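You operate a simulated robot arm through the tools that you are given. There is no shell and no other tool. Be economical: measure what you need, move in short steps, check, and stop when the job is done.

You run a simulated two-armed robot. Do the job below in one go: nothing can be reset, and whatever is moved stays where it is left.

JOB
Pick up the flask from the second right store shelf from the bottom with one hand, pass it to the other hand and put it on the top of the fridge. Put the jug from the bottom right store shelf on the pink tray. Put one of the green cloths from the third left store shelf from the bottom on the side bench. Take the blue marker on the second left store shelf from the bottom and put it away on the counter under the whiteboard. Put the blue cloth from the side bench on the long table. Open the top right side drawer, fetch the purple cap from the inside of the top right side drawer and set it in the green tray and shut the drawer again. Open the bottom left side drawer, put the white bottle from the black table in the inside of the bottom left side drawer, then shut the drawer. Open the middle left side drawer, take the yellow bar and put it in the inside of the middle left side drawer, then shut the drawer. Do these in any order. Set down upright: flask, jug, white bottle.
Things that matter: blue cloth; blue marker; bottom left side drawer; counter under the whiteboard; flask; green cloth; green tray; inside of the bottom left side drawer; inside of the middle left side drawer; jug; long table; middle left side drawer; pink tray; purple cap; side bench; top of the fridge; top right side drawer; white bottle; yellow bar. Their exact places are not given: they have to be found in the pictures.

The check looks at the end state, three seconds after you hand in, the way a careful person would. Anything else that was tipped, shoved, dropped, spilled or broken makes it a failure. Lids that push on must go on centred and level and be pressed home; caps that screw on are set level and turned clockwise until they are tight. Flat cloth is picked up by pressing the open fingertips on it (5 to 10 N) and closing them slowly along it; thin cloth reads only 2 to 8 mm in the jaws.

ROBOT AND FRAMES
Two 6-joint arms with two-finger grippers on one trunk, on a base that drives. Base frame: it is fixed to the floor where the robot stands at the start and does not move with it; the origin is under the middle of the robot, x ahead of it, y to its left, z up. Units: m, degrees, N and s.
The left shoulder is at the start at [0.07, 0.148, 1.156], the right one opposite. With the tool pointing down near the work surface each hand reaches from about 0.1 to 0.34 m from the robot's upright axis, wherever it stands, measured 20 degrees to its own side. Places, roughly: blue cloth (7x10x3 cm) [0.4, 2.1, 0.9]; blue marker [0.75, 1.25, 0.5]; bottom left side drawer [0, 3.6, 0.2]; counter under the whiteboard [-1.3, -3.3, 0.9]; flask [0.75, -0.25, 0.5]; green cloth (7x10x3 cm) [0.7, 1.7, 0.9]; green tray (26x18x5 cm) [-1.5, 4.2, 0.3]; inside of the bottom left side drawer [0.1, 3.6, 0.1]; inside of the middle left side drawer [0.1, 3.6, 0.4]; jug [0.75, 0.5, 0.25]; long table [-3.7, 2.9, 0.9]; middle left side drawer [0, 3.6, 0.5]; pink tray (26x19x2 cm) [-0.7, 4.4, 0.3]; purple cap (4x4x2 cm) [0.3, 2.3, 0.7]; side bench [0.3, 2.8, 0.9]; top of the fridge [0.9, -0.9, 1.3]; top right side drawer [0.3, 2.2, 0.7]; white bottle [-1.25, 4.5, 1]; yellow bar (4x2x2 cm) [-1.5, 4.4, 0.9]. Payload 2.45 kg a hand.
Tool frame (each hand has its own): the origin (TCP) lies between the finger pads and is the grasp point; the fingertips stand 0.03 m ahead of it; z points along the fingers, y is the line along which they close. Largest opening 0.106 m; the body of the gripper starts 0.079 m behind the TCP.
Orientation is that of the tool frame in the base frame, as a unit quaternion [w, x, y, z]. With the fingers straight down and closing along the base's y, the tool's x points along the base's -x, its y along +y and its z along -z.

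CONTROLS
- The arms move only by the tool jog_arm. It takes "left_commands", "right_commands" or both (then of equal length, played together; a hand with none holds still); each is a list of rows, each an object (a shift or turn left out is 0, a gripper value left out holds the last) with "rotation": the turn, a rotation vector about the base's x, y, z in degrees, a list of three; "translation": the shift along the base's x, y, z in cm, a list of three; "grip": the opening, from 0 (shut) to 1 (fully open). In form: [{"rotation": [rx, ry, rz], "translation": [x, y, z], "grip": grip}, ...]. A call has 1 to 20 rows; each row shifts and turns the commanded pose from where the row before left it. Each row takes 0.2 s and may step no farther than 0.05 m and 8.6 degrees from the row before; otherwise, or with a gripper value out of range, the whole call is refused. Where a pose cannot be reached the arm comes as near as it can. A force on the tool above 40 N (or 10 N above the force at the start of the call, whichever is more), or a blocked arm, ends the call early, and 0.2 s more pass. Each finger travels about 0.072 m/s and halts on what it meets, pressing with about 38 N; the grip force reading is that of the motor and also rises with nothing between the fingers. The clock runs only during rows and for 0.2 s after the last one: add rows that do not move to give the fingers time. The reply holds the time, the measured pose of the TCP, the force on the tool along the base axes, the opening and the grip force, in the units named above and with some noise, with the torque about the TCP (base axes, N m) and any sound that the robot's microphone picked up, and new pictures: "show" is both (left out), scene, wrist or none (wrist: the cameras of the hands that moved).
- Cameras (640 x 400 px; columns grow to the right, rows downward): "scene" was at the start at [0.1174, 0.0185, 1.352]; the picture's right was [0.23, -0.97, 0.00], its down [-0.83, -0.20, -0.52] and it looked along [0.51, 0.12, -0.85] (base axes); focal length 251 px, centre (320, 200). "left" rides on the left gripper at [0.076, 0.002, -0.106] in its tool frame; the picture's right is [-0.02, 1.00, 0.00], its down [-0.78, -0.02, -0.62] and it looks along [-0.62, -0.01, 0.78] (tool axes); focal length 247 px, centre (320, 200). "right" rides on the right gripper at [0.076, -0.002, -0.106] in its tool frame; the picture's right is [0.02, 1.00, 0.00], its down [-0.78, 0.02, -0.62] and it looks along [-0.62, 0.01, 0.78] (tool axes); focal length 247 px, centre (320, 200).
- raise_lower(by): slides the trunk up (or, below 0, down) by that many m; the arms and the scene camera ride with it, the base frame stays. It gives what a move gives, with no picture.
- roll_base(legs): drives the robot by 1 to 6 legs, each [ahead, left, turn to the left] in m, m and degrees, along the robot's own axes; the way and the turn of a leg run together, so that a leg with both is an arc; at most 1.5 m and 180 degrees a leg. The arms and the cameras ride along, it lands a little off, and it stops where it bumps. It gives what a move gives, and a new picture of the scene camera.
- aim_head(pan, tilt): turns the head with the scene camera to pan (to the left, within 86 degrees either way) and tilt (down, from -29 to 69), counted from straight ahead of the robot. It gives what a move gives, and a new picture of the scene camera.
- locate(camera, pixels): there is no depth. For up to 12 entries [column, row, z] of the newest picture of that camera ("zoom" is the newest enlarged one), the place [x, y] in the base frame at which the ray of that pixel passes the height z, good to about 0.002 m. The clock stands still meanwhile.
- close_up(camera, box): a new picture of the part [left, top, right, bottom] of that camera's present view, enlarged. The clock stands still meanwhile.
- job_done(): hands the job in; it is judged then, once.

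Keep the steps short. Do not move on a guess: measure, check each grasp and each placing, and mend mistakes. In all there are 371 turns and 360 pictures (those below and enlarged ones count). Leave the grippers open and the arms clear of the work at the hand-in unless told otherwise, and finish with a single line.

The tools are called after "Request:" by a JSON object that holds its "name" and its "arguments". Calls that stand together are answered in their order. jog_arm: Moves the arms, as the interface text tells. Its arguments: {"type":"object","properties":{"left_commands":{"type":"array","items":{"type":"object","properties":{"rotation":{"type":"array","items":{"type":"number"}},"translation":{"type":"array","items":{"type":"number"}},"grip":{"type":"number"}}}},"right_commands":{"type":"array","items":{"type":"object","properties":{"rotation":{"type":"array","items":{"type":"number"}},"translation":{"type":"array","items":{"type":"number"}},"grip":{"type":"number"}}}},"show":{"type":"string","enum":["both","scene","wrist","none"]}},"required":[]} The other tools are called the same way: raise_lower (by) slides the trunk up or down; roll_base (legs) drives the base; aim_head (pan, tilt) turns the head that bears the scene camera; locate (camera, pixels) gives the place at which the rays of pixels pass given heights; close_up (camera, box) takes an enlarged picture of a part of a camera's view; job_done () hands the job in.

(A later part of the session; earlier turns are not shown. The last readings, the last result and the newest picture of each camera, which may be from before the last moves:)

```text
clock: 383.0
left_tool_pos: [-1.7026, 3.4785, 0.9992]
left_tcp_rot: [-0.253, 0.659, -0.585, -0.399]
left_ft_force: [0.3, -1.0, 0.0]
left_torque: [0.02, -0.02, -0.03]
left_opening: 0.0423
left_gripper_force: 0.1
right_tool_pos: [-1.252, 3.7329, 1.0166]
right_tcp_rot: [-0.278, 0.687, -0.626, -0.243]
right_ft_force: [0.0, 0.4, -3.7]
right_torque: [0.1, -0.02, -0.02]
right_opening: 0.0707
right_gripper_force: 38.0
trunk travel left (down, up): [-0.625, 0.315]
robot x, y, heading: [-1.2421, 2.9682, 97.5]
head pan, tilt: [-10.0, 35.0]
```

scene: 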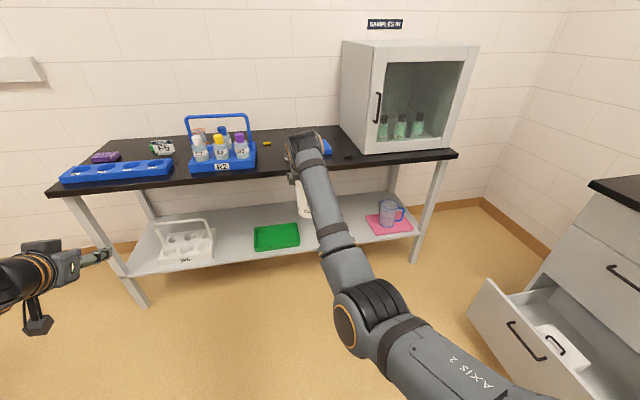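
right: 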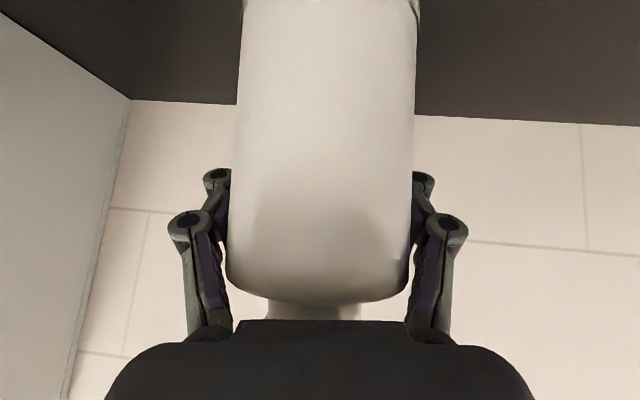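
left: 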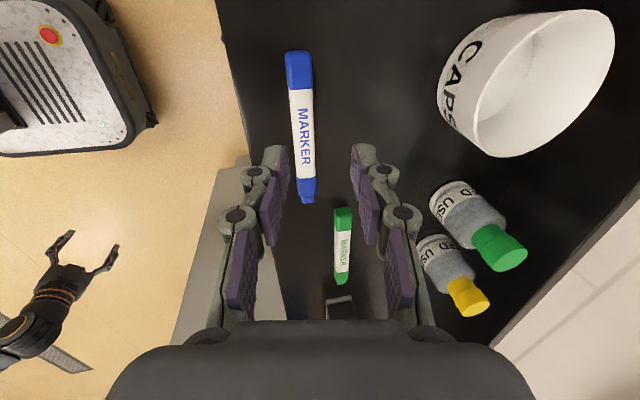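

Request:
{"name": "roll_base", "arguments": {"legs": [[0, 0, -89]]}}

Request:
{"name": "raise_lower", "arguments": {"by": -0.3}}

Request:
{"name": "aim_head", "arguments": {"pan": 25, "tilt": 35}}

Request:
{"name": "close_up", "arguments": {"camera": "scene", "box": [180, 130, 420, 300]}}

```text
clock: 387.2
left_tool_pos: [-0.7306, 3.428, 0.9984]
left_tcp_rot: [0.461, -0.051, 0.88, 0.102]
left_ft_force: [0.0, 0.0, 0.9]
left_torque: [0.03, -0.01, -0.04]
left_opening: 0.042
left_gripper_force: 0.0
right_tool_pos: [-0.4791, 2.9753, 1.0172]
right_tcp_rot: [0.368, -0.041, 0.929, -0.026]
right_ft_force: [0.2, 0.0, -4.4]
right_torque: [0.01, -0.12, 0.01]
right_opening: 0.0704
right_gripper_force: 37.4
trunk travel left (down, up): [-0.625, 0.315]
robot x, y, heading: [-1.2433, 2.9722, 7.1]
head pan, tilt: [-10.0, 35.0]
```

scene: 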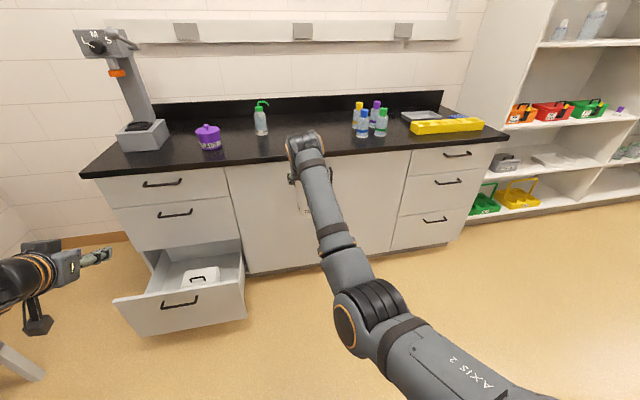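

```text
clock: 390.2
left_tool_pos: [-0.7313, 3.426, 0.6997]
left_tcp_rot: [0.462, -0.051, 0.879, 0.102]
left_ft_force: [0.2, -0.5, 0.0]
left_torque: [0.0, 0.03, -0.02]
left_opening: 0.0424
left_gripper_force: 0.1
right_tool_pos: [-0.4786, 2.9744, 0.7154]
right_tcp_rot: [0.369, -0.04, 0.928, -0.027]
right_ft_force: [0.3, 0.4, -3.0]
right_torque: [0.03, -0.1, 0.0]
right_opening: 0.0704
right_gripper_force: 38.6
trunk travel left (down, up): [-0.325, 0.615]
robot x, y, heading: [-1.2392, 2.9724, 7.2]
head pan, tilt: [-10.0, 35.0]
```

```text
clock: 391.3
left_tool_pos: [-0.732, 3.4259, 0.6993]
left_tcp_rot: [0.461, -0.05, 0.88, 0.102]
left_ft_force: [-0.3, -0.4, 0.6]
left_torque: [0.0, 0.0, -0.04]
left_opening: 0.0421
left_gripper_force: 0.1
right_tool_pos: [-0.4793, 2.9755, 0.7159]
right_tcp_rot: [0.368, -0.041, 0.929, -0.026]
right_ft_force: [-0.8, 0.1, -3.9]
right_torque: [0.02, -0.08, -0.01]
right_opening: 0.0699
right_gripper_force: 37.4
trunk travel left (down, up): [-0.325, 0.615]
robot x, y, heading: [-1.2409, 2.9695, 7.2]
head pan, tilt: [25.0, 35.0]
```

scene: 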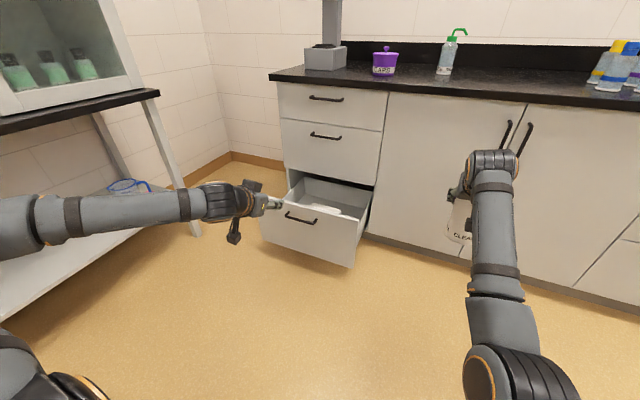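

```text
2.35 times, centred on (300, 215) of scene
```

zoom: 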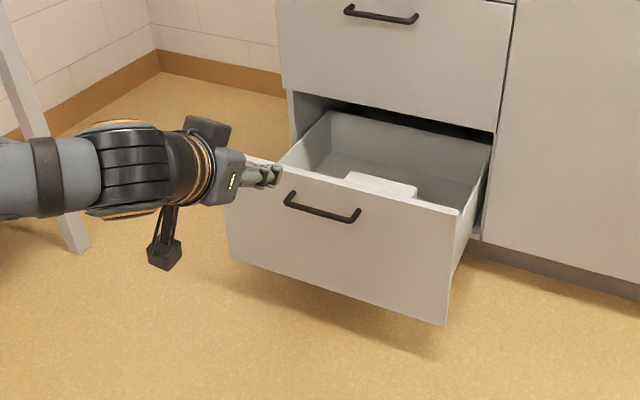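

Request:
{"name": "locate", "arguments": {"camera": "zoom", "pixels": [[460, 212, 0.38], [247, 158, 0.38], [345, 180, 0.17], [385, 200, 0.17], [418, 190, 0.17], [378, 172, 0.17], [492, 140, 0.36], [330, 112, 0.36], [482, 240, 0.12]]}}

Request:
{"name": "raise_lower", "arguments": {"by": 0.35}}

Request:
{"name": "roll_base", "arguments": {"legs": [[0.25, 0.3, 1.3]]}}

Request:
{"name": "aim_head", "arguments": {"pan": 10, "tilt": 55}}

```text
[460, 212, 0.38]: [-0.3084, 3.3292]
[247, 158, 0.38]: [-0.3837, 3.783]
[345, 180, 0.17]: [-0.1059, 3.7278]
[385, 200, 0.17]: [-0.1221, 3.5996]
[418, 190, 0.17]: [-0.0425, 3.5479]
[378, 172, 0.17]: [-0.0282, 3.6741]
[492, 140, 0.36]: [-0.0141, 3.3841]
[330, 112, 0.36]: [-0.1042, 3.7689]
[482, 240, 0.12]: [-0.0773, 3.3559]
```

```text
clock: 394.7
left_tool_pos: [-0.7307, 3.4269, 1.0489]
left_tcp_rot: [0.462, -0.05, 0.879, 0.101]
left_ft_force: [-0.1, -0.2, -0.4]
left_torque: [0.0, -0.03, 0.0]
left_opening: 0.0427
left_gripper_force: 0.3
right_tool_pos: [-0.4786, 2.975, 1.0654]
right_tcp_rot: [0.367, -0.041, 0.929, -0.026]
right_ft_force: [0.1, -0.5, -3.1]
right_torque: [0.02, -0.1, -0.01]
right_opening: 0.0701
right_gripper_force: 38.1
trunk travel left (down, up): [-0.675, 0.265]
robot x, y, heading: [-1.2457, 2.9687, 7.4]
head pan, tilt: [25.0, 35.0]
```

```text
clock: 397.1
left_tool_pos: [-0.5314, 3.7644, 1.0498]
left_tcp_rot: [0.46, -0.06, 0.879, 0.108]
left_ft_force: [0.1, 0.7, -0.1]
left_torque: [0.01, 0.0, 0.02]
left_opening: 0.0424
left_gripper_force: 0.1
right_tool_pos: [-0.2716, 3.317, 1.0665]
right_tcp_rot: [0.369, -0.05, 0.928, -0.023]
right_ft_force: [-0.1, -1.3, -4.1]
right_torque: [0.03, -0.14, 0.03]
right_opening: 0.0702
right_gripper_force: 37.4
trunk travel left (down, up): [-0.675, 0.265]
robot x, y, heading: [-1.0309, 3.2959, 8.1]
head pan, tilt: [25.0, 35.0]
```

scene: 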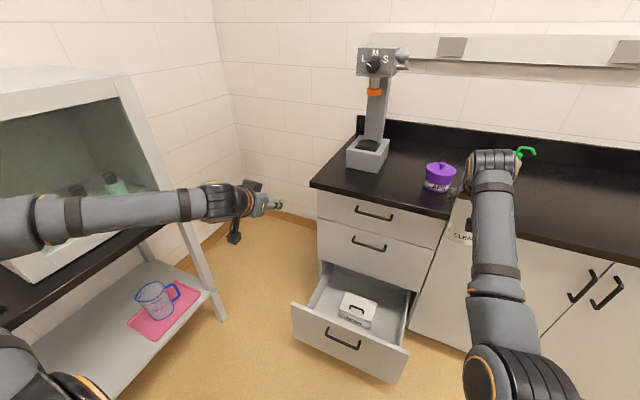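

```text
clock: 398.0
left_tool_pos: [-0.5324, 3.764, 1.0483]
left_tcp_rot: [0.461, -0.059, 0.879, 0.107]
left_ft_force: [-0.1, 1.2, -0.5]
left_torque: [0.0, 0.0, 0.01]
left_opening: 0.0429
left_gripper_force: 0.0
right_tool_pos: [-0.2707, 3.3185, 1.0653]
right_tcp_rot: [0.368, -0.048, 0.928, -0.024]
right_ft_force: [1.0, -0.7, -4.0]
right_torque: [0.03, -0.09, 0.02]
right_opening: 0.0702
right_gripper_force: 38.2
trunk travel left (down, up): [-0.675, 0.265]
robot x, y, heading: [-1.0405, 3.2976, 8.2]
head pan, tilt: [10.0, 55.0]
```

scene: 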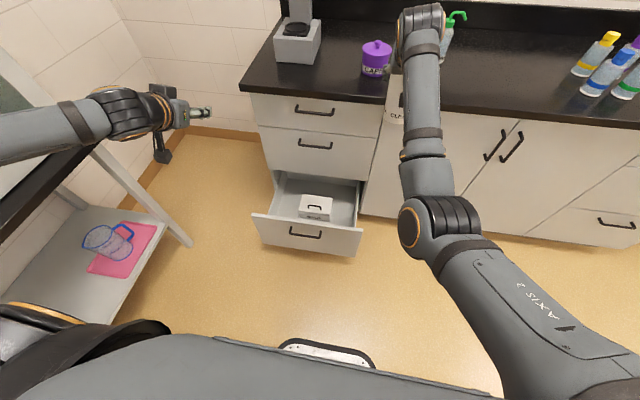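

Request:
{"name": "close_up", "arguments": {"camera": "scene", "box": [240, 160, 380, 260]}}

Request:
{"name": "locate", "arguments": {"camera": "zoom", "pixels": [[65, 250, 0.38], [552, 300, 0.38], [320, 150, 0.2], [270, 215, 0.2], [410, 240, 0.2], [415, 175, 0.2], [410, 275, 0.13], [530, 255, 0.13], [160, 55, 0.37], [540, 95, 0.37], [480, 230, 0.13], [200, 150, 0.13]]}}

```text
4.00 times, centred on (310, 210) of scene
```

zoom: 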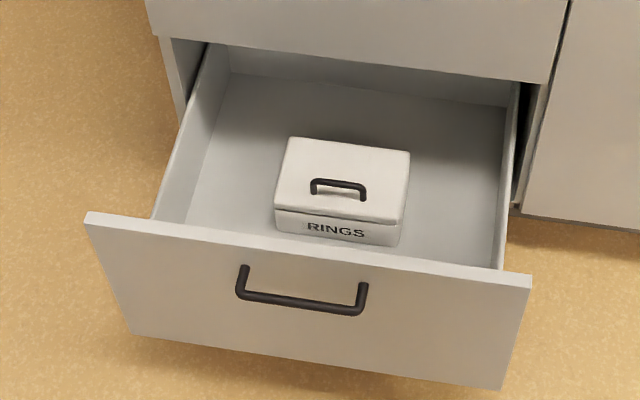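

```text
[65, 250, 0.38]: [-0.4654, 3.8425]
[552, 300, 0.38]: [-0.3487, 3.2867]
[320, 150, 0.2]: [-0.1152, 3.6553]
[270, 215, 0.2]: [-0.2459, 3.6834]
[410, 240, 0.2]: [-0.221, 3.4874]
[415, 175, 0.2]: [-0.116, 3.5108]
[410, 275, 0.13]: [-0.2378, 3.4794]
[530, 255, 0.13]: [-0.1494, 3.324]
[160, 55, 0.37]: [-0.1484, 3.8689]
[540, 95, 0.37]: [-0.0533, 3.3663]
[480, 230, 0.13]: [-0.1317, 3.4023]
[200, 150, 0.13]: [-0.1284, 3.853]
```

Request:
{"name": "locate", "arguments": {"camera": "zoom", "pixels": [[235, 75, 0.13], [500, 107, 0.13], [360, 92, 0.13], [195, 210, 0.2], [500, 235, 0.2], [225, 75, 0.13], [505, 270, 0.38], [155, 218, 0.38], [345, 185, 0.22], [460, 130, 0.13]]}}

```text
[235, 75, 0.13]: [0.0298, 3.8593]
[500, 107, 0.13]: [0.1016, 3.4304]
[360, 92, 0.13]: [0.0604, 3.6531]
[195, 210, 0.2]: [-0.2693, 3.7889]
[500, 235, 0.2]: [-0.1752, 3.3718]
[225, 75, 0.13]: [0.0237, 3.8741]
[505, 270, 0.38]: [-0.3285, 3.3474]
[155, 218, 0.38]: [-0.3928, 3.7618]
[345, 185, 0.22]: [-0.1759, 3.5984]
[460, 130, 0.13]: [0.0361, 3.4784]
```

The drawer holds a "RINGS" box, so a vertical grip by the bottle's top is needed. I'll set the bottle temporarily on a free spot of the bench top and regrasp it from above.

Request:
{"name": "roll_base", "arguments": {"legs": [[0, -0.42, 0], [0.22, 0, 0]]}}

Request:
{"name": "aim_head", "arguments": {"pan": -10, "tilt": 40}}

Request:
{"name": "locate", "arguments": {"camera": "scene", "pixels": [[320, 200, 0.9]]}}

```text
clock: 401.9
left_tool_pos: [-0.2472, 3.3782, 1.0493]
left_tcp_rot: [0.461, -0.068, 0.878, 0.111]
left_ft_force: [0.4, -1.1, -0.5]
left_torque: [-0.03, -0.03, 0.01]
left_opening: 0.0425
left_gripper_force: 0.0
right_tool_pos: [0.0208, 2.9352, 1.066]
right_tcp_rot: [0.368, -0.057, 0.928, -0.02]
right_ft_force: [0.1, 0.4, -4.2]
right_torque: [-0.03, -0.11, 0.0]
right_opening: 0.0702
right_gripper_force: 37.9
trunk travel left (down, up): [-0.675, 0.265]
robot x, y, heading: [-0.7392, 2.8999, 9.1]
head pan, tilt: [10.0, 55.0]
```

scene: 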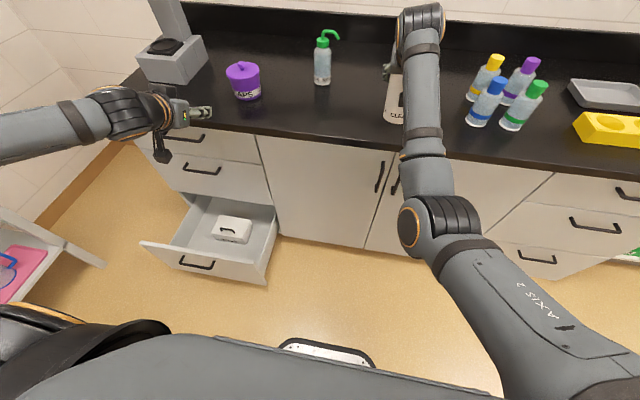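

```text
clock: 402.8
left_tool_pos: [-0.2465, 3.3778, 1.0486]
left_tcp_rot: [0.459, -0.067, 0.879, 0.111]
left_ft_force: [-0.2, 0.4, 0.2]
left_torque: [-0.01, -0.02, 0.04]
left_opening: 0.0424
left_gripper_force: 0.1
right_tool_pos: [0.0212, 2.9358, 1.0661]
right_tcp_rot: [0.368, -0.057, 0.928, -0.019]
right_ft_force: [0.4, -0.1, -4.1]
right_torque: [0.03, -0.09, 0.0]
right_opening: 0.0702
right_gripper_force: 37.9
trunk travel left (down, up): [-0.675, 0.265]
robot x, y, heading: [-0.7416, 2.9008, 9.5]
head pan, tilt: [-10.0, 40.0]
```

scene: 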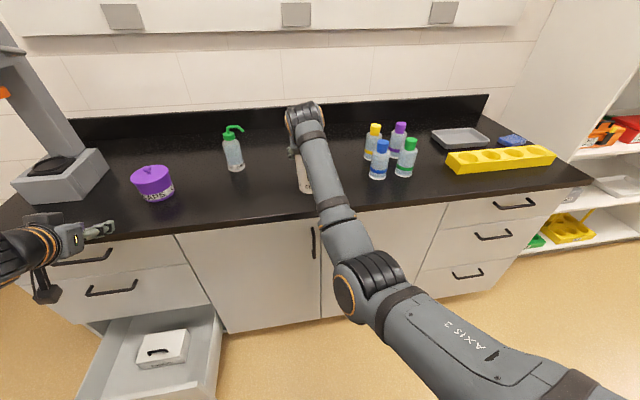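

```text
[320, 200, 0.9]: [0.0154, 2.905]
```

Request:
{"name": "roll_base", "arguments": {"legs": [[0.04, 0, 0]]}}

Request:
{"name": "jog_arm", "arguments": {"right_commands": [{"translation": [0, 0, -2]}, {"translation": [0, 0, -2]}, {"translation": [0, 0, -0.7]}, {"translation": [0, 0, -0.5]}, {"translation": [0, 0, -0.4]}, {"translation": [0, 0, -0.4]}, {}], "show": "none"}}

```text
clock: 403.7
left_tool_pos: [-0.212, 3.3828, 1.0515]
left_tcp_rot: [0.461, -0.067, 0.878, 0.111]
left_ft_force: [-0.3, 0.0, -0.6]
left_torque: [-0.01, -0.02, -0.01]
left_opening: 0.0427
left_gripper_force: 0.0
right_tool_pos: [0.0572, 2.9422, 1.0697]
right_tcp_rot: [0.37, -0.057, 0.927, -0.019]
right_ft_force: [0.6, -0.2, -2.7]
right_torque: [-0.01, -0.12, 0.03]
right_opening: 0.0703
right_gripper_force: 37.7
trunk travel left (down, up): [-0.675, 0.265]
robot x, y, heading: [-0.7101, 2.9083, 9.3]
head pan, tilt: [-10.0, 40.0]
```

scene: 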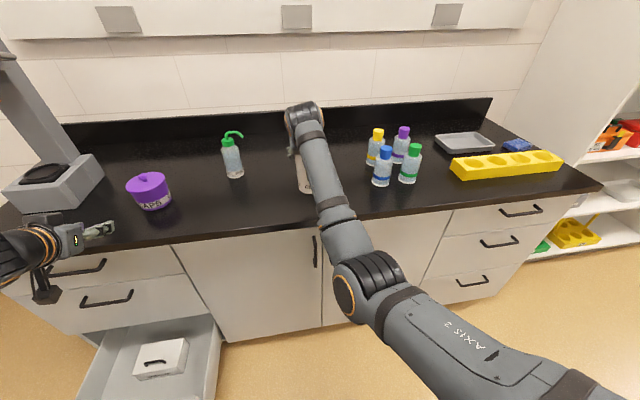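

```text
clock: 405.3
left_tool_pos: [-0.209, 3.3853, 1.0484]
left_tcp_rot: [0.46, -0.066, 0.878, 0.11]
left_ft_force: [0.5, 0.4, 0.1]
left_torque: [-0.01, -0.01, 0.02]
left_opening: 0.0425
left_gripper_force: 0.1
right_tool_pos: [0.0591, 2.9413, 1.0067]
right_tcp_rot: [0.369, -0.057, 0.928, -0.02]
right_ft_force: [0.5, -0.6, -3.7]
right_torque: [0.03, -0.08, 0.0]
right_opening: 0.0698
right_gripper_force: 38.0
trunk travel left (down, up): [-0.675, 0.265]
robot x, y, heading: [-0.7045, 2.9101, 9.2]
head pan, tilt: [-10.0, 40.0]
```

Request:
{"name": "jog_arm", "arguments": {"right_commands": [{"translation": [0, 0, -0.5]}, {"translation": [0, 0, -0.5]}, {"translation": [0, 0, -0.5]}, {}], "show": "none"}}

Request:
{"name": "close_up", "arguments": {"camera": "scene", "box": [230, 120, 390, 220]}}

```text
clock: 406.3
left_tool_pos: [-0.2116, 3.383, 1.0512]
left_tcp_rot: [0.462, -0.067, 0.877, 0.111]
left_ft_force: [0.0, 0.5, 0.7]
left_torque: [0.01, -0.04, -0.02]
left_opening: 0.0423
left_gripper_force: 0.0
right_tool_pos: [0.0574, 2.9409, 0.9974]
right_tcp_rot: [0.373, -0.055, 0.926, -0.02]
right_ft_force: [2.0, -3.4, 17.6]
right_torque: [0.13, -0.08, -0.05]
right_opening: 0.0701
right_gripper_force: 38.1
trunk travel left (down, up): [-0.675, 0.265]
robot x, y, heading: [-0.7058, 2.9089, 9.5]
head pan, tilt: [-10.0, 40.0]
```

```text
4.00 times, centred on (310, 170) of scene
```

zoom: 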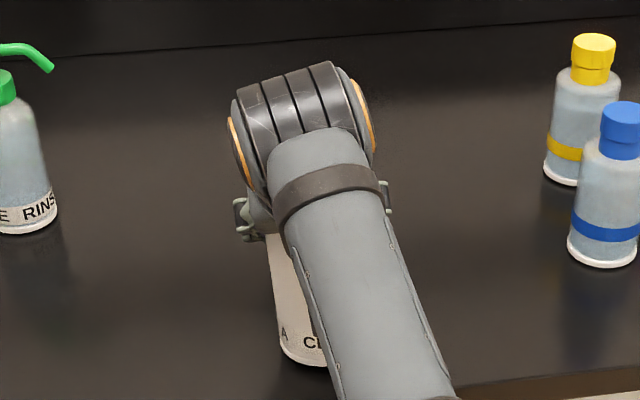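

Request:
{"name": "jog_arm", "arguments": {"right_commands": [{"translation": [0, 0, 0.4]}, {"grip": 0.75}, {"grip": 0.85}, {"grip": 1}, {"grip": 1}, {"translation": [-2, -0.3, 0]}, {"translation": [-2, -0.3, 0]}, {"translation": [-2, -0.3, 1]}, {"translation": [-2, -0.3, 2]}, {}], "show": "none"}}

Request:
{"name": "roll_base", "arguments": {"legs": [[-0.1, 0, 0]]}}

```text
clock: 408.7
left_tool_pos: [-0.2099, 3.3838, 1.0493]
left_tcp_rot: [0.46, -0.067, 0.879, 0.11]
left_ft_force: [-0.1, 0.7, 0.4]
left_torque: [0.0, 0.01, 0.0]
left_opening: 0.0425
left_gripper_force: 0.0
right_tool_pos: [0.0062, 2.88, 1.0389]
right_tcp_rot: [0.383, -0.043, 0.921, -0.053]
right_ft_force: [-0.7, 2.2, 1.6]
right_torque: [0.1, 0.02, 0.02]
right_opening: 0.1058
right_gripper_force: 0.1
right hand out of reach, approached as far as the arm can: row 8, 9
trunk travel left (down, up): [-0.675, 0.265]
robot x, y, heading: [-0.7035, 2.9058, 9.0]
head pan, tilt: [-10.0, 40.0]
stopped in row 10 (right hand): the arm was blocked; the commanded pose is now the measured one
```

```text
clock: 409.8
left_tool_pos: [-0.3099, 3.3673, 1.0496]
left_tcp_rot: [0.46, -0.067, 0.878, 0.111]
left_ft_force: [0.1, -0.3, 0.3]
left_torque: [0.03, -0.04, -0.02]
left_opening: 0.0427
left_gripper_force: 0.0
right_tool_pos: [-0.0937, 2.8641, 1.0359]
right_tcp_rot: [0.382, -0.045, 0.922, -0.052]
right_ft_force: [0.4, -0.1, -0.3]
right_torque: [0.02, 0.01, -0.01]
right_opening: 0.106
right_gripper_force: 0.0
trunk travel left (down, up): [-0.675, 0.265]
robot x, y, heading: [-0.8048, 2.8903, 9.2]
head pan, tilt: [-10.0, 40.0]
```

scene: 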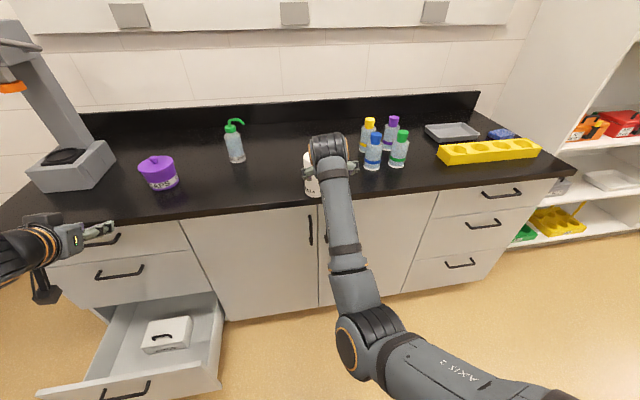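

Request:
{"name": "close_up", "arguments": {"camera": "scene", "box": [250, 110, 410, 210]}}

Request:
{"name": "close_up", "arguments": {"camera": "right", "box": [0, 0, 640, 400]}}

```text
4.00 times, centred on (330, 160) of scene
```

zoom: 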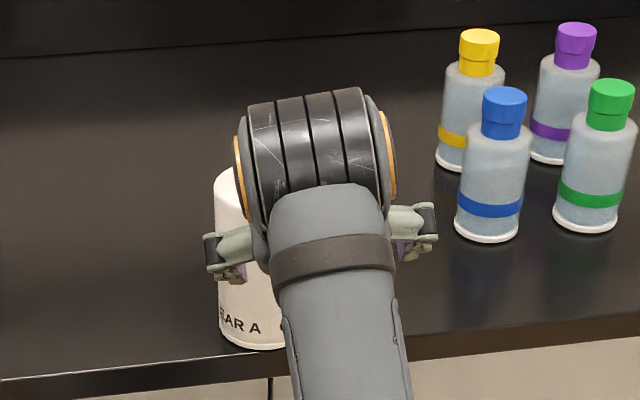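

```text
1.00 times, centred on (320, 200) of right (not enlarged: the box is as wide or as high as the picture)
```

zoom: 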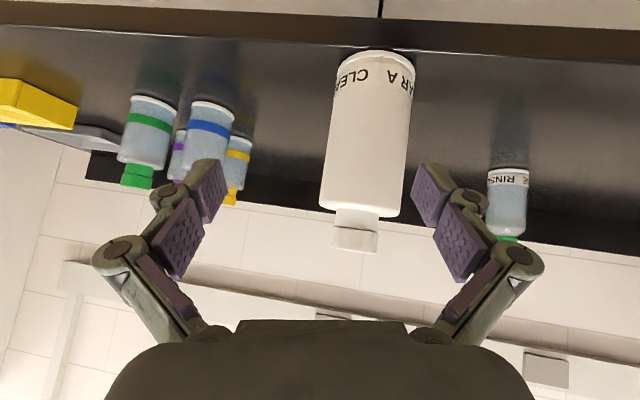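

Request:
{"name": "locate", "arguments": {"camera": "zoom", "pixels": [[375, 52, 0.89], [375, 52, 0.9], [356, 235, 1.06], [356, 235, 1.07]]}}

Request:
{"name": "locate", "arguments": {"camera": "scene", "pixels": [[313, 196, 0.89], [303, 193, 0.89], [311, 204, 0.89]]}}

```text
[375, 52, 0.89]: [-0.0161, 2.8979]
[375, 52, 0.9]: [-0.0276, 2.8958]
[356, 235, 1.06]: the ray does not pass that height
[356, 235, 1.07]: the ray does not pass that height
```

```text
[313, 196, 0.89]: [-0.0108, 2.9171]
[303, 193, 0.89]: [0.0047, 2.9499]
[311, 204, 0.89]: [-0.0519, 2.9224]
```

Request:
{"name": "raise_lower", "arguments": {"by": 0.2}}

Request:
{"name": "jog_arm", "arguments": {"right_commands": [{"rotation": [-1.2, 7.8, 0], "translation": [0, 0, 0]}, {"rotation": [-1.2, 7.8, 0]}, {"rotation": [-1.2, 7.8, 0]}, {"rotation": [-1.2, 7.8, 0], "translation": [0, 0, -1]}, {"rotation": [-1.2, 7.8, 0], "translation": [0, 0, -1]}, {"rotation": [-1.2, 7.8, 0], "grip": 0.75}, {}], "show": "wrist"}}

```text
clock: 412.0
left_tool_pos: [-0.3103, 3.3682, 1.249]
left_tcp_rot: [0.46, -0.067, 0.879, 0.111]
left_ft_force: [0.1, -0.3, 0.2]
left_torque: [0.02, -0.03, -0.01]
left_opening: 0.0426
left_gripper_force: 0.0
right_tool_pos: [-0.0932, 2.8629, 1.2356]
right_tcp_rot: [0.381, -0.044, 0.922, -0.054]
right_ft_force: [0.2, 0.8, -0.1]
right_torque: [0.02, 0.0, 0.01]
right_opening: 0.1058
right_gripper_force: 0.1
trunk travel left (down, up): [-0.875, 0.065]
robot x, y, heading: [-0.8016, 2.8918, 9.1]
head pan, tilt: [-10.0, 40.0]
```

```text
clock: 413.6
left_tool_pos: [-0.3112, 3.3682, 1.2498]
left_tcp_rot: [0.461, -0.066, 0.878, 0.11]
left_ft_force: [0.0, -0.1, 0.7]
left_torque: [0.01, 0.04, -0.04]
left_opening: 0.0422
left_gripper_force: 0.0
right_tool_pos: [-0.1332, 2.8475, 1.2149]
right_tcp_rot: [-0.019, -0.084, 0.992, -0.088]
right_ft_force: [0.3, -0.5, 0.5]
right_torque: [0.02, -0.02, 0.0]
right_opening: 0.0794
right_gripper_force: 0.0
right hand out of reach, approached as far as the arm can: row 6
trunk travel left (down, up): [-0.875, 0.065]
robot x, y, heading: [-0.8027, 2.8938, 9.3]
head pan, tilt: [-10.0, 40.0]
```

right: 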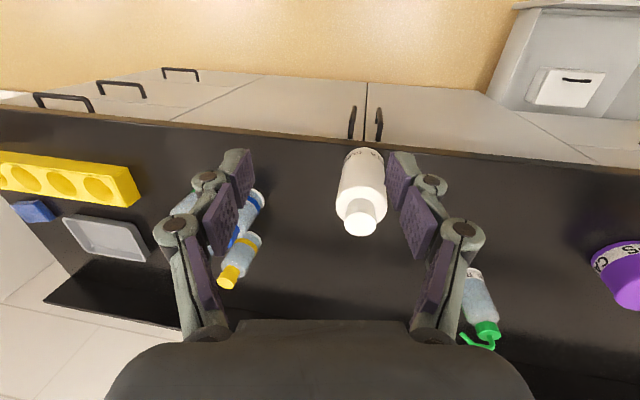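

Request:
{"name": "jog_arm", "arguments": {"right_commands": [{"rotation": [5, 0.7, 0], "translation": [0, 1.5, 0]}, {"rotation": [5, 0.7, 0], "translation": [0, 1.5, 0]}, {}], "show": "none"}}

Request:
{"name": "roll_base", "arguments": {"legs": [[0.15, 0, 0]]}}

Request:
{"name": "close_up", "arguments": {"camera": "right", "box": [0, 0, 640, 400]}}

```text
clock: 414.4
left_tool_pos: [-0.3098, 3.368, 1.2484]
left_tcp_rot: [0.461, -0.067, 0.878, 0.11]
left_ft_force: [0.3, -0.1, -0.7]
left_torque: [-0.01, 0.02, 0.01]
left_opening: 0.0425
left_gripper_force: 0.0
right_tool_pos: [-0.1321, 2.8781, 1.2156]
right_tcp_rot: [-0.023, -0.086, 0.996, 0.001]
right_ft_force: [0.2, -1.0, 0.7]
right_torque: [0.02, 0.01, 0.0]
right_opening: 0.0798
right_gripper_force: 0.1
trunk travel left (down, up): [-0.875, 0.065]
robot x, y, heading: [-0.8038, 2.8944, 9.2]
head pan, tilt: [-10.0, 40.0]
```

```text
clock: 415.8
left_tool_pos: [-0.1655, 3.3896, 1.2516]
left_tcp_rot: [0.461, -0.067, 0.878, 0.112]
left_ft_force: [-1.0, -0.7, -0.3]
left_torque: [0.01, 0.0, 0.01]
left_opening: 0.0425
left_gripper_force: 0.0
right_tool_pos: [0.0114, 2.9001, 1.2175]
right_tcp_rot: [-0.022, -0.087, 0.996, 0.001]
right_ft_force: [-0.1, 0.1, 0.2]
right_torque: [-0.02, -0.04, 0.03]
right_opening: 0.0796
right_gripper_force: 0.1
trunk travel left (down, up): [-0.875, 0.065]
robot x, y, heading: [-0.6574, 2.92, 9.4]
head pan, tilt: [-10.0, 40.0]
```

scene: 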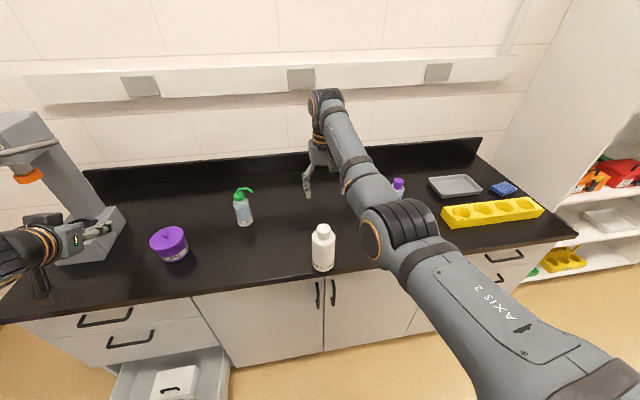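

```text
1.00 times, centred on (320, 200) of right (not enlarged: the box is as wide or as high as the picture)
```

zoom: 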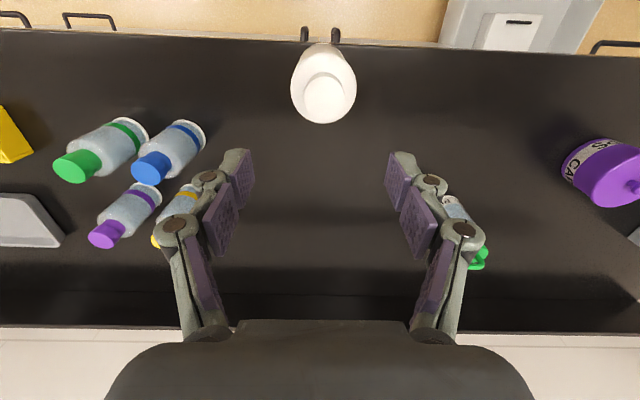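

Request:
{"name": "locate", "arguments": {"camera": "zoom", "pixels": [[325, 98, 1.065], [325, 98, 1.05]]}}

Request:
{"name": "locate", "arguments": {"camera": "scene", "pixels": [[322, 229, 1.065], [322, 229, 1.05], [322, 268, 0.89]]}}

```text
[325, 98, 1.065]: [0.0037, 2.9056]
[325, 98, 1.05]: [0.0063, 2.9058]
```

```text
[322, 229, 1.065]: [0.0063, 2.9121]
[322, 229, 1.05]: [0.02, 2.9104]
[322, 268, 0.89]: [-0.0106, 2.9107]
```

Request:
{"name": "jog_arm", "arguments": {"right_commands": [{"translation": [-0.4, 0.8, -3], "grip": 0.65}, {"translation": [0, 0, -3]}, {"translation": [0, 0, -3]}, {"translation": [0, 0, -2]}, {}], "show": "wrist"}}

```text
clock: 417.0
left_tool_pos: [-0.163, 3.3912, 1.249]
left_tcp_rot: [0.461, -0.066, 0.878, 0.11]
left_ft_force: [-0.1, 0.0, -0.4]
left_torque: [0.0, -0.04, 0.02]
left_opening: 0.0423
left_gripper_force: 0.1
right_tool_pos: [0.0116, 2.9086, 1.107]
right_tcp_rot: [-0.024, -0.087, 0.996, 0.0]
right_ft_force: [-0.1, 0.7, -0.6]
right_torque: [-0.04, 0.01, 0.0]
right_opening: 0.0691
right_gripper_force: 0.1
trunk travel left (down, up): [-0.875, 0.065]
robot x, y, heading: [-0.6565, 2.9208, 9.2]
head pan, tilt: [-10.0, 40.0]
```

right: 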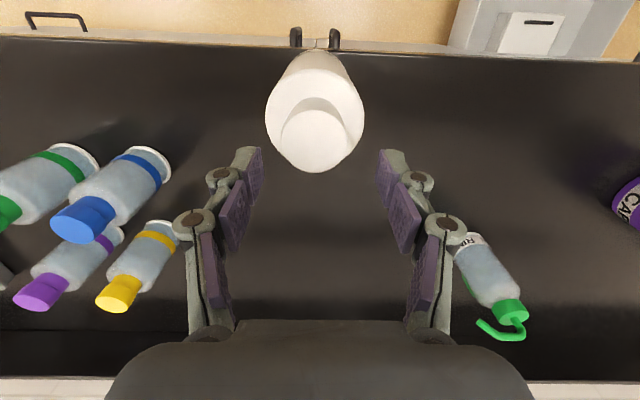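

Request:
{"name": "jog_arm", "arguments": {"right_commands": [{"translation": [-0.7, -0.6, -1]}, {"translation": [0, 0, -2]}, {"translation": [0, 0, -2]}, {}], "show": "wrist"}}

```text
clock: 418.0
left_tool_pos: [-0.1619, 3.39, 1.2487]
left_tcp_rot: [0.459, -0.066, 0.879, 0.11]
left_ft_force: [0.2, -0.4, -0.1]
left_torque: [0.0, -0.01, 0.0]
left_opening: 0.0423
left_gripper_force: 0.1
right_tool_pos: [0.0051, 2.9042, 1.054]
right_tcp_rot: [-0.024, -0.087, 0.996, 0.0]
right_ft_force: [-0.7, 0.4, 0.3]
right_torque: [0.0, 0.03, 0.0]
right_opening: 0.0688
right_gripper_force: 0.0
trunk travel left (down, up): [-0.875, 0.065]
robot x, y, heading: [-0.6581, 2.916, 9.3]
head pan, tilt: [-10.0, 40.0]
```

right: 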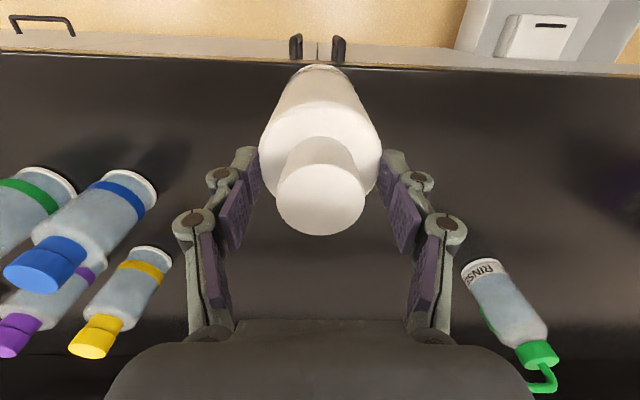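

Request:
{"name": "jog_arm", "arguments": {"right_commands": [{"grip": 0.5}, {"grip": 0.4}, {"grip": 0.3}, {"grip": 0.2}, {}, {"translation": [0, 0, 1]}, {"translation": [0, 0, 2]}, {}], "show": "wrist"}}

```text
clock: 419.8
left_tool_pos: [-0.1608, 3.3904, 1.2486]
left_tcp_rot: [0.46, -0.066, 0.878, 0.11]
left_ft_force: [0.4, 0.1, 0.5]
left_torque: [0.05, -0.01, -0.02]
left_opening: 0.0424
left_gripper_force: 0.2
right_tool_pos: [0.0051, 2.904, 1.0853]
right_tcp_rot: [-0.025, -0.087, 0.996, 0.001]
right_ft_force: [-0.3, 0.0, -4.4]
right_torque: [0.03, -0.01, 0.05]
right_opening: 0.0386
right_gripper_force: 37.6
trunk travel left (down, up): [-0.875, 0.065]
robot x, y, heading: [-0.6574, 2.9158, 9.3]
head pan, tilt: [-10.0, 40.0]
```

right: 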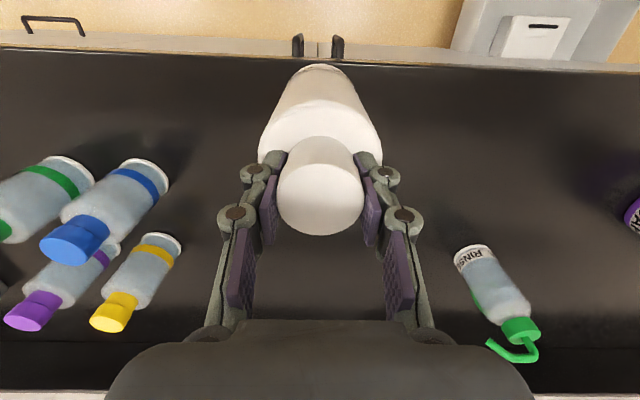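

Bottle is held by its top. I back off, lower, and turn 24° so that the left elbow stays clear of the table.

Request:
{"name": "roll_base", "arguments": {"legs": [[-0.32, 0, 0], [0, 0, 24]]}}

Request:
{"name": "raise_lower", "arguments": {"by": -0.4}}

Request:
{"name": "raise_lower", "arguments": {"by": -0.04}}

```text
clock: 423.1
left_tool_pos: [-0.7144, 3.5011, 1.2486]
left_tcp_rot: [0.427, -0.251, 0.844, 0.206]
left_ft_force: [0.1, -1.0, -0.1]
left_torque: [0.03, 0.0, -0.01]
left_opening: 0.0426
left_gripper_force: 0.1
right_tool_pos: [-0.3623, 3.1259, 1.0837]
right_tcp_rot: [-0.024, -0.295, 0.955, -0.004]
right_ft_force: [0.1, 0.6, -4.3]
right_torque: [0.01, 0.0, 0.01]
right_opening: 0.0386
right_gripper_force: 38.5
trunk travel left (down, up): [-0.875, 0.065]
robot x, y, heading: [-0.9661, 2.8643, 33.5]
head pan, tilt: [-10.0, 40.0]
```

scene: 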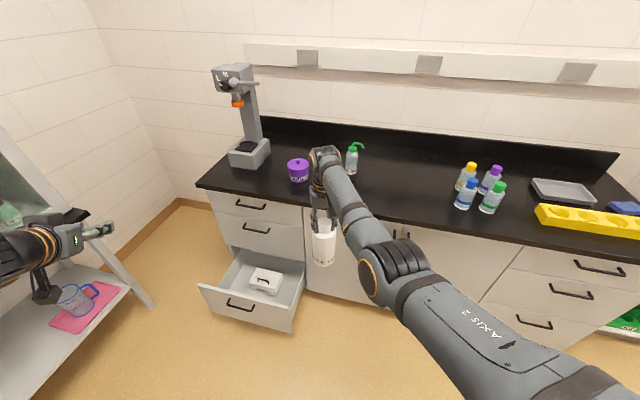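

```text
clock: 426.9
left_tool_pos: [-0.717, 3.501, 0.8494]
left_tcp_rot: [0.426, -0.251, 0.845, 0.205]
left_ft_force: [1.3, 0.2, -0.4]
left_torque: [0.01, 0.01, 0.02]
left_opening: 0.0424
left_gripper_force: 0.2
right_tool_pos: [-0.3638, 3.1248, 0.6848]
right_tcp_rot: [-0.023, -0.296, 0.955, -0.004]
right_ft_force: [-0.1, -0.8, -3.5]
right_torque: [0.02, -0.04, 0.02]
right_opening: 0.0386
right_gripper_force: 37.9
trunk travel left (down, up): [-0.475, 0.465]
robot x, y, heading: [-0.9711, 2.8648, 33.4]
head pan, tilt: [-10.0, 40.0]
```

```text
clock: 427.8
left_tool_pos: [-0.7175, 3.5007, 0.8091]
left_tcp_rot: [0.427, -0.25, 0.845, 0.205]
left_ft_force: [0.9, -0.3, -0.5]
left_torque: [-0.01, 0.02, 0.0]
left_opening: 0.0423
left_gripper_force: 0.0
right_tool_pos: [-0.3647, 3.1244, 0.6444]
right_tcp_rot: [-0.023, -0.296, 0.955, -0.004]
right_ft_force: [0.7, 0.1, -3.8]
right_torque: [0.02, 0.01, -0.01]
right_opening: 0.0386
right_gripper_force: 38.4
trunk travel left (down, up): [-0.435, 0.505]
robot x, y, heading: [-0.972, 2.8623, 33.3]
head pan, tilt: [-10.0, 40.0]
```

Request:
{"name": "roll_base", "arguments": {"legs": [[0.26, 0.238, 0]]}}

Request:
{"name": "aim_head", "arguments": {"pan": 0, "tilt": 52}}

Request:
{"name": "close_up", "arguments": {"camera": "right", "box": [0, 0, 640, 400]}}

```text
clock: 430.1
left_tool_pos: [-0.622, 3.8447, 0.8096]
left_tcp_rot: [0.428, -0.245, 0.846, 0.202]
left_ft_force: [-0.6, 0.4, 0.7]
left_torque: [0.0, 0.01, -0.03]
left_opening: 0.0423
left_gripper_force: 0.0
right_tool_pos: [-0.2731, 3.4652, 0.6439]
right_tcp_rot: [-0.025, -0.289, 0.957, -0.005]
right_ft_force: [0.2, 0.4, -3.7]
right_torque: [-0.06, 0.01, 0.0]
right_opening: 0.0387
right_gripper_force: 38.0
trunk travel left (down, up): [-0.435, 0.505]
robot x, y, heading: [-0.8847, 3.2141, 32.9]
head pan, tilt: [-10.0, 40.0]
```

scene: 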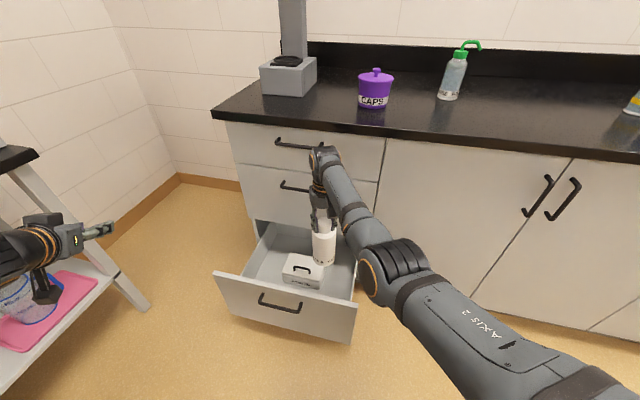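

```text
clock: 430.8
left_tool_pos: [-0.6219, 3.8455, 0.8093]
left_tcp_rot: [0.428, -0.246, 0.846, 0.202]
left_ft_force: [-0.6, -0.4, 0.1]
left_torque: [0.04, 0.02, -0.03]
left_opening: 0.0424
left_gripper_force: 0.1
right_tool_pos: [-0.2738, 3.4639, 0.645]
right_tcp_rot: [-0.023, -0.29, 0.957, -0.004]
right_ft_force: [0.4, -0.1, -3.1]
right_torque: [0.01, 0.0, -0.04]
right_opening: 0.0387
right_gripper_force: 38.3
trunk travel left (down, up): [-0.435, 0.505]
robot x, y, heading: [-0.8846, 3.2067, 32.6]
head pan, tilt: [0.0, 52.0]
```

scene: 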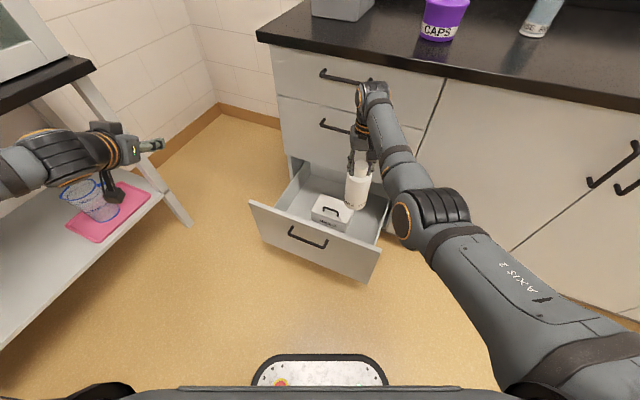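

```text
1.00 times, centred on (320, 200) of right (not enlarged: the box is as wide or as high as the picture)
```

zoom: 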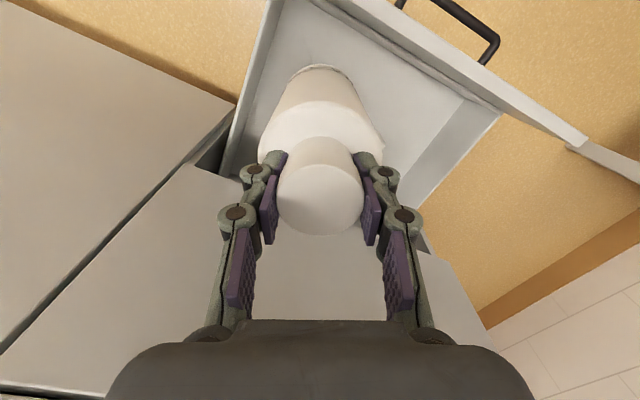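

Request:
{"name": "close_up", "arguments": {"camera": "scene", "box": [240, 150, 400, 290]}}

```text
2.86 times, centred on (320, 220) of scene
```

zoom: 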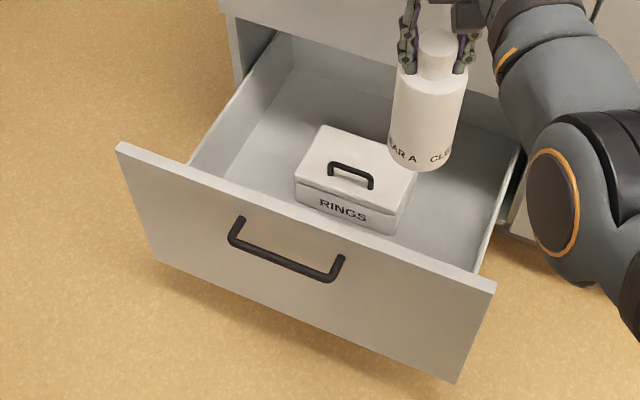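

Request:
{"name": "locate", "arguments": {"camera": "zoom", "pixels": [[296, 178, 0.2], [322, 127, 0.2], [414, 165, 0.2], [395, 212, 0.2], [300, 198, 0.14], [388, 232, 0.14], [410, 190, 0.14], [480, 270, 0.38], [188, 162, 0.38], [495, 285, 0.385], [118, 145, 0.385], [520, 145, 0.37]]}}

```text
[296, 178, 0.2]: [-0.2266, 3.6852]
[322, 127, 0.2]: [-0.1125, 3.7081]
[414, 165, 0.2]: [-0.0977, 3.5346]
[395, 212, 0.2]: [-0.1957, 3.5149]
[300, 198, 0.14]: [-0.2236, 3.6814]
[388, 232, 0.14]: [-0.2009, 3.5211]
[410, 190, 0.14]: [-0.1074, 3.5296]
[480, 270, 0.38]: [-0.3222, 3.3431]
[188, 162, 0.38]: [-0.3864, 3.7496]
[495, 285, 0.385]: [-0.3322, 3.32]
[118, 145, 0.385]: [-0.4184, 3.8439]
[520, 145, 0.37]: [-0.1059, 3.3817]
```

Box occupies u 0.32–0.42, leaving a 15 cm strip on the right. The bottle is well placed; I shift 3 cm deeper, then lower with the trunk.

Request:
{"name": "jog_arm", "arguments": {"right_commands": [{"translation": [1.5, -0.3, 0]}, {"translation": [1.5, -0.3, 0]}, {}], "show": "none"}}

Request:
{"name": "raise_lower", "arguments": {"by": -0.3}}

Request:
{"name": "close_up", "arguments": {"camera": "scene", "box": [240, 80, 400, 220]}}

```text
clock: 431.6
left_tool_pos: [-0.621, 3.8449, 0.8084]
left_tcp_rot: [0.428, -0.245, 0.846, 0.202]
left_ft_force: [0.4, -0.2, 0.4]
left_torque: [0.01, -0.02, -0.02]
left_opening: 0.0424
left_gripper_force: 0.0
right_tool_pos: [-0.2459, 3.4542, 0.6462]
right_tcp_rot: [-0.024, -0.289, 0.957, -0.004]
right_ft_force: [0.9, 0.2, -3.5]
right_torque: [0.0, 0.01, -0.02]
right_opening: 0.0387
right_gripper_force: 38.2
right hand out of reach, approached as far as the arm can: row 2
trunk travel left (down, up): [-0.435, 0.505]
robot x, y, heading: [-0.8869, 3.2095, 32.7]
head pan, tilt: [0.0, 52.0]
```

```text
clock: 434.6
left_tool_pos: [-0.6222, 3.8454, 0.5091]
left_tcp_rot: [0.428, -0.246, 0.846, 0.203]
left_ft_force: [0.4, -0.6, 0.4]
left_torque: [0.0, 0.01, 0.03]
left_opening: 0.0423
left_gripper_force: 0.0
right_tool_pos: [-0.2464, 3.4548, 0.3456]
right_tcp_rot: [-0.023, -0.289, 0.957, -0.004]
right_ft_force: [0.0, -0.6, -3.6]
right_torque: [0.0, -0.01, 0.04]
right_opening: 0.0387
right_gripper_force: 38.2
trunk travel left (down, up): [-0.135, 0.805]
robot x, y, heading: [-0.8823, 3.2145, 32.9]
head pan, tilt: [0.0, 52.0]
```

```text
2.86 times, centred on (320, 150) of scene
```

zoom: 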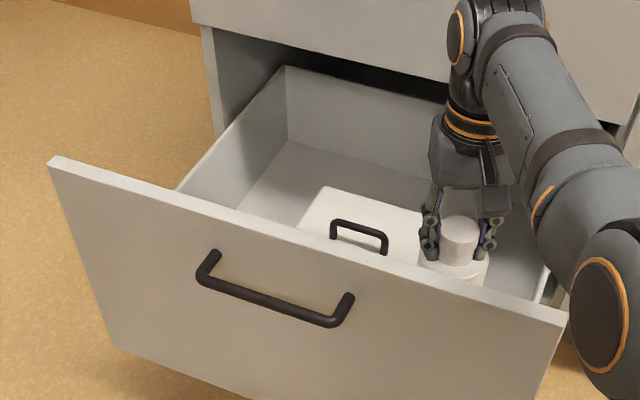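

Request:
{"name": "jog_arm", "arguments": {"right_commands": [{"translation": [0, 0, -1.5]}, {"translation": [0, 0, -1]}, {"translation": [0, 0, -0.7]}, {"translation": [0, 0, -0.5]}, {}], "show": "none"}}

```text
clock: 435.8
left_tool_pos: [-0.6219, 3.8446, 0.5092]
left_tcp_rot: [0.428, -0.245, 0.846, 0.202]
left_ft_force: [0.3, -0.4, -0.2]
left_torque: [0.0, -0.04, -0.01]
left_opening: 0.0424
left_gripper_force: 0.0
right_tool_pos: [-0.2492, 3.451, 0.3093]
right_tcp_rot: [-0.024, -0.289, 0.957, -0.004]
right_ft_force: [0.1, 0.7, -3.9]
right_torque: [-0.03, -0.03, -0.01]
right_opening: 0.0383
right_gripper_force: 38.3
right hand out of reach, approached as far as the arm can: row 2
trunk travel left (down, up): [-0.135, 0.805]
robot x, y, heading: [-0.8875, 3.212, 32.8]
head pan, tilt: [0.0, 52.0]
```

Request:
{"name": "jog_arm", "arguments": {"right_commands": [{"translation": [0, 0, -0.6]}, {"translation": [0, 0, -0.5]}, {"translation": [0, 0, -0.5]}, {"translation": [0, 0, -0.4]}, {}], "show": "none"}}

```text
clock: 437.0
left_tool_pos: [-0.6235, 3.8442, 0.509]
left_tcp_rot: [0.427, -0.245, 0.846, 0.202]
left_ft_force: [-0.4, 0.2, 0.6]
left_torque: [-0.01, -0.04, 0.03]
left_opening: 0.0427
left_gripper_force: 0.0
right_tool_pos: [-0.2515, 3.4478, 0.2959]
right_tcp_rot: [-0.023, -0.288, 0.957, -0.005]
right_ft_force: [-0.1, 0.2, -3.0]
right_torque: [0.03, -0.04, 0.02]
right_opening: 0.0385
right_gripper_force: 37.5
right hand out of reach, approached as far as the arm can: row 1, 4
trunk travel left (down, up): [-0.135, 0.805]
robot x, y, heading: [-0.8847, 3.2145, 32.5]
head pan, tilt: [0.0, 52.0]
```

Request:
{"name": "raise_lower", "arguments": {"by": -0.015}}

```text
clock: 437.7
left_tool_pos: [-0.6228, 3.8447, 0.4967]
left_tcp_rot: [0.43, -0.245, 0.845, 0.202]
left_ft_force: [0.2, -0.6, -0.1]
left_torque: [0.05, -0.03, -0.02]
left_opening: 0.0425
left_gripper_force: 0.0
right_tool_pos: [-0.252, 3.4489, 0.2835]
right_tcp_rot: [-0.021, -0.289, 0.957, -0.005]
right_ft_force: [3.7, -1.3, 13.2]
right_torque: [0.59, 0.68, -0.02]
right_opening: 0.0409
right_gripper_force: 37.7
trunk travel left (down, up): [-0.12, 0.82]
robot x, y, heading: [-0.8867, 3.2116, 32.7]
head pan, tilt: [0.0, 52.0]
```

Request:
{"name": "close_up", "arguments": {"camera": "scene", "box": [250, 70, 400, 200]}}

Request:
{"name": "close_up", "arguments": {"camera": "right", "box": [0, 0, 640, 400]}}

```text
3.08 times, centred on (325, 135) of scene
```

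zoom: 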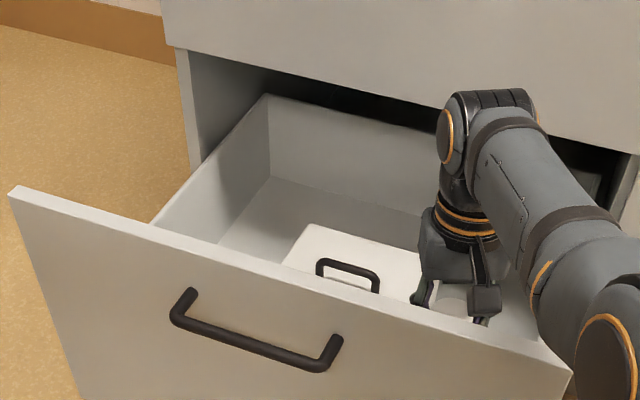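

```text
1.00 times, centred on (320, 200) of right (not enlarged: the box is as wide or as high as the picture)
```

zoom: 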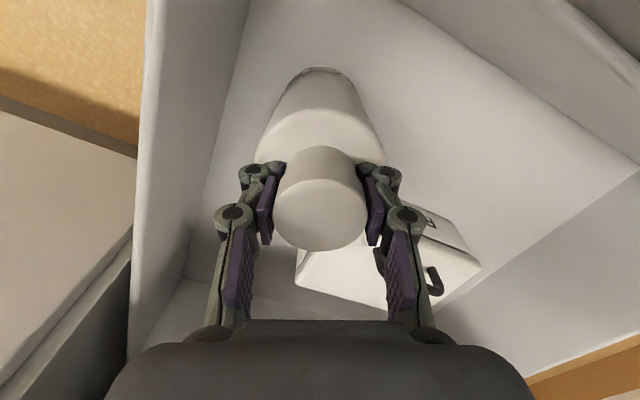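

Request:
{"name": "raise_lower", "arguments": {"by": 0.008}}

Request:
{"name": "jog_arm", "arguments": {"right_commands": [{"grip": 0.42}, {"grip": 0.5}, {"grip": 0.6}, {}], "show": "wrist"}}

```text
clock: 438.2
left_tool_pos: [-0.6218, 3.8439, 0.5023]
left_tcp_rot: [0.427, -0.246, 0.846, 0.203]
left_ft_force: [0.0, 0.0, -0.8]
left_torque: [-0.01, 0.02, 0.0]
left_opening: 0.0423
left_gripper_force: 0.0
right_tool_pos: [-0.2533, 3.4456, 0.2851]
right_tcp_rot: [-0.025, -0.288, 0.957, -0.006]
right_ft_force: [-0.4, -0.5, -3.6]
right_torque: [0.01, -0.01, -0.01]
right_opening: 0.0387
right_gripper_force: 38.0
trunk travel left (down, up): [-0.128, 0.812]
robot x, y, heading: [-0.8822, 3.2085, 32.7]
head pan, tilt: [0.0, 52.0]
```

```text
clock: 439.2
left_tool_pos: [-0.6228, 3.8458, 0.5025]
left_tcp_rot: [0.428, -0.245, 0.846, 0.202]
left_ft_force: [-0.3, -0.2, -0.4]
left_torque: [-0.02, 0.02, 0.03]
left_opening: 0.0426
left_gripper_force: 0.1
right_tool_pos: [-0.2526, 3.4478, 0.2874]
right_tcp_rot: [-0.023, -0.289, 0.957, -0.005]
right_ft_force: [0.7, 0.6, -0.8]
right_torque: [-0.06, -0.04, -0.02]
right_opening: 0.0636
right_gripper_force: 0.0
trunk travel left (down, up): [-0.128, 0.812]
robot x, y, heading: [-0.8831, 3.2116, 32.7]
head pan, tilt: [0.0, 52.0]
```

right: 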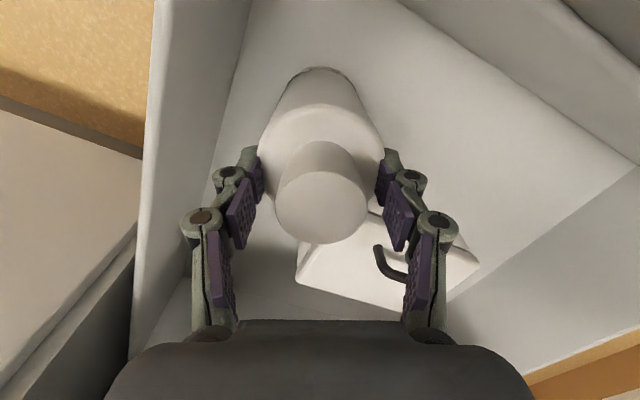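

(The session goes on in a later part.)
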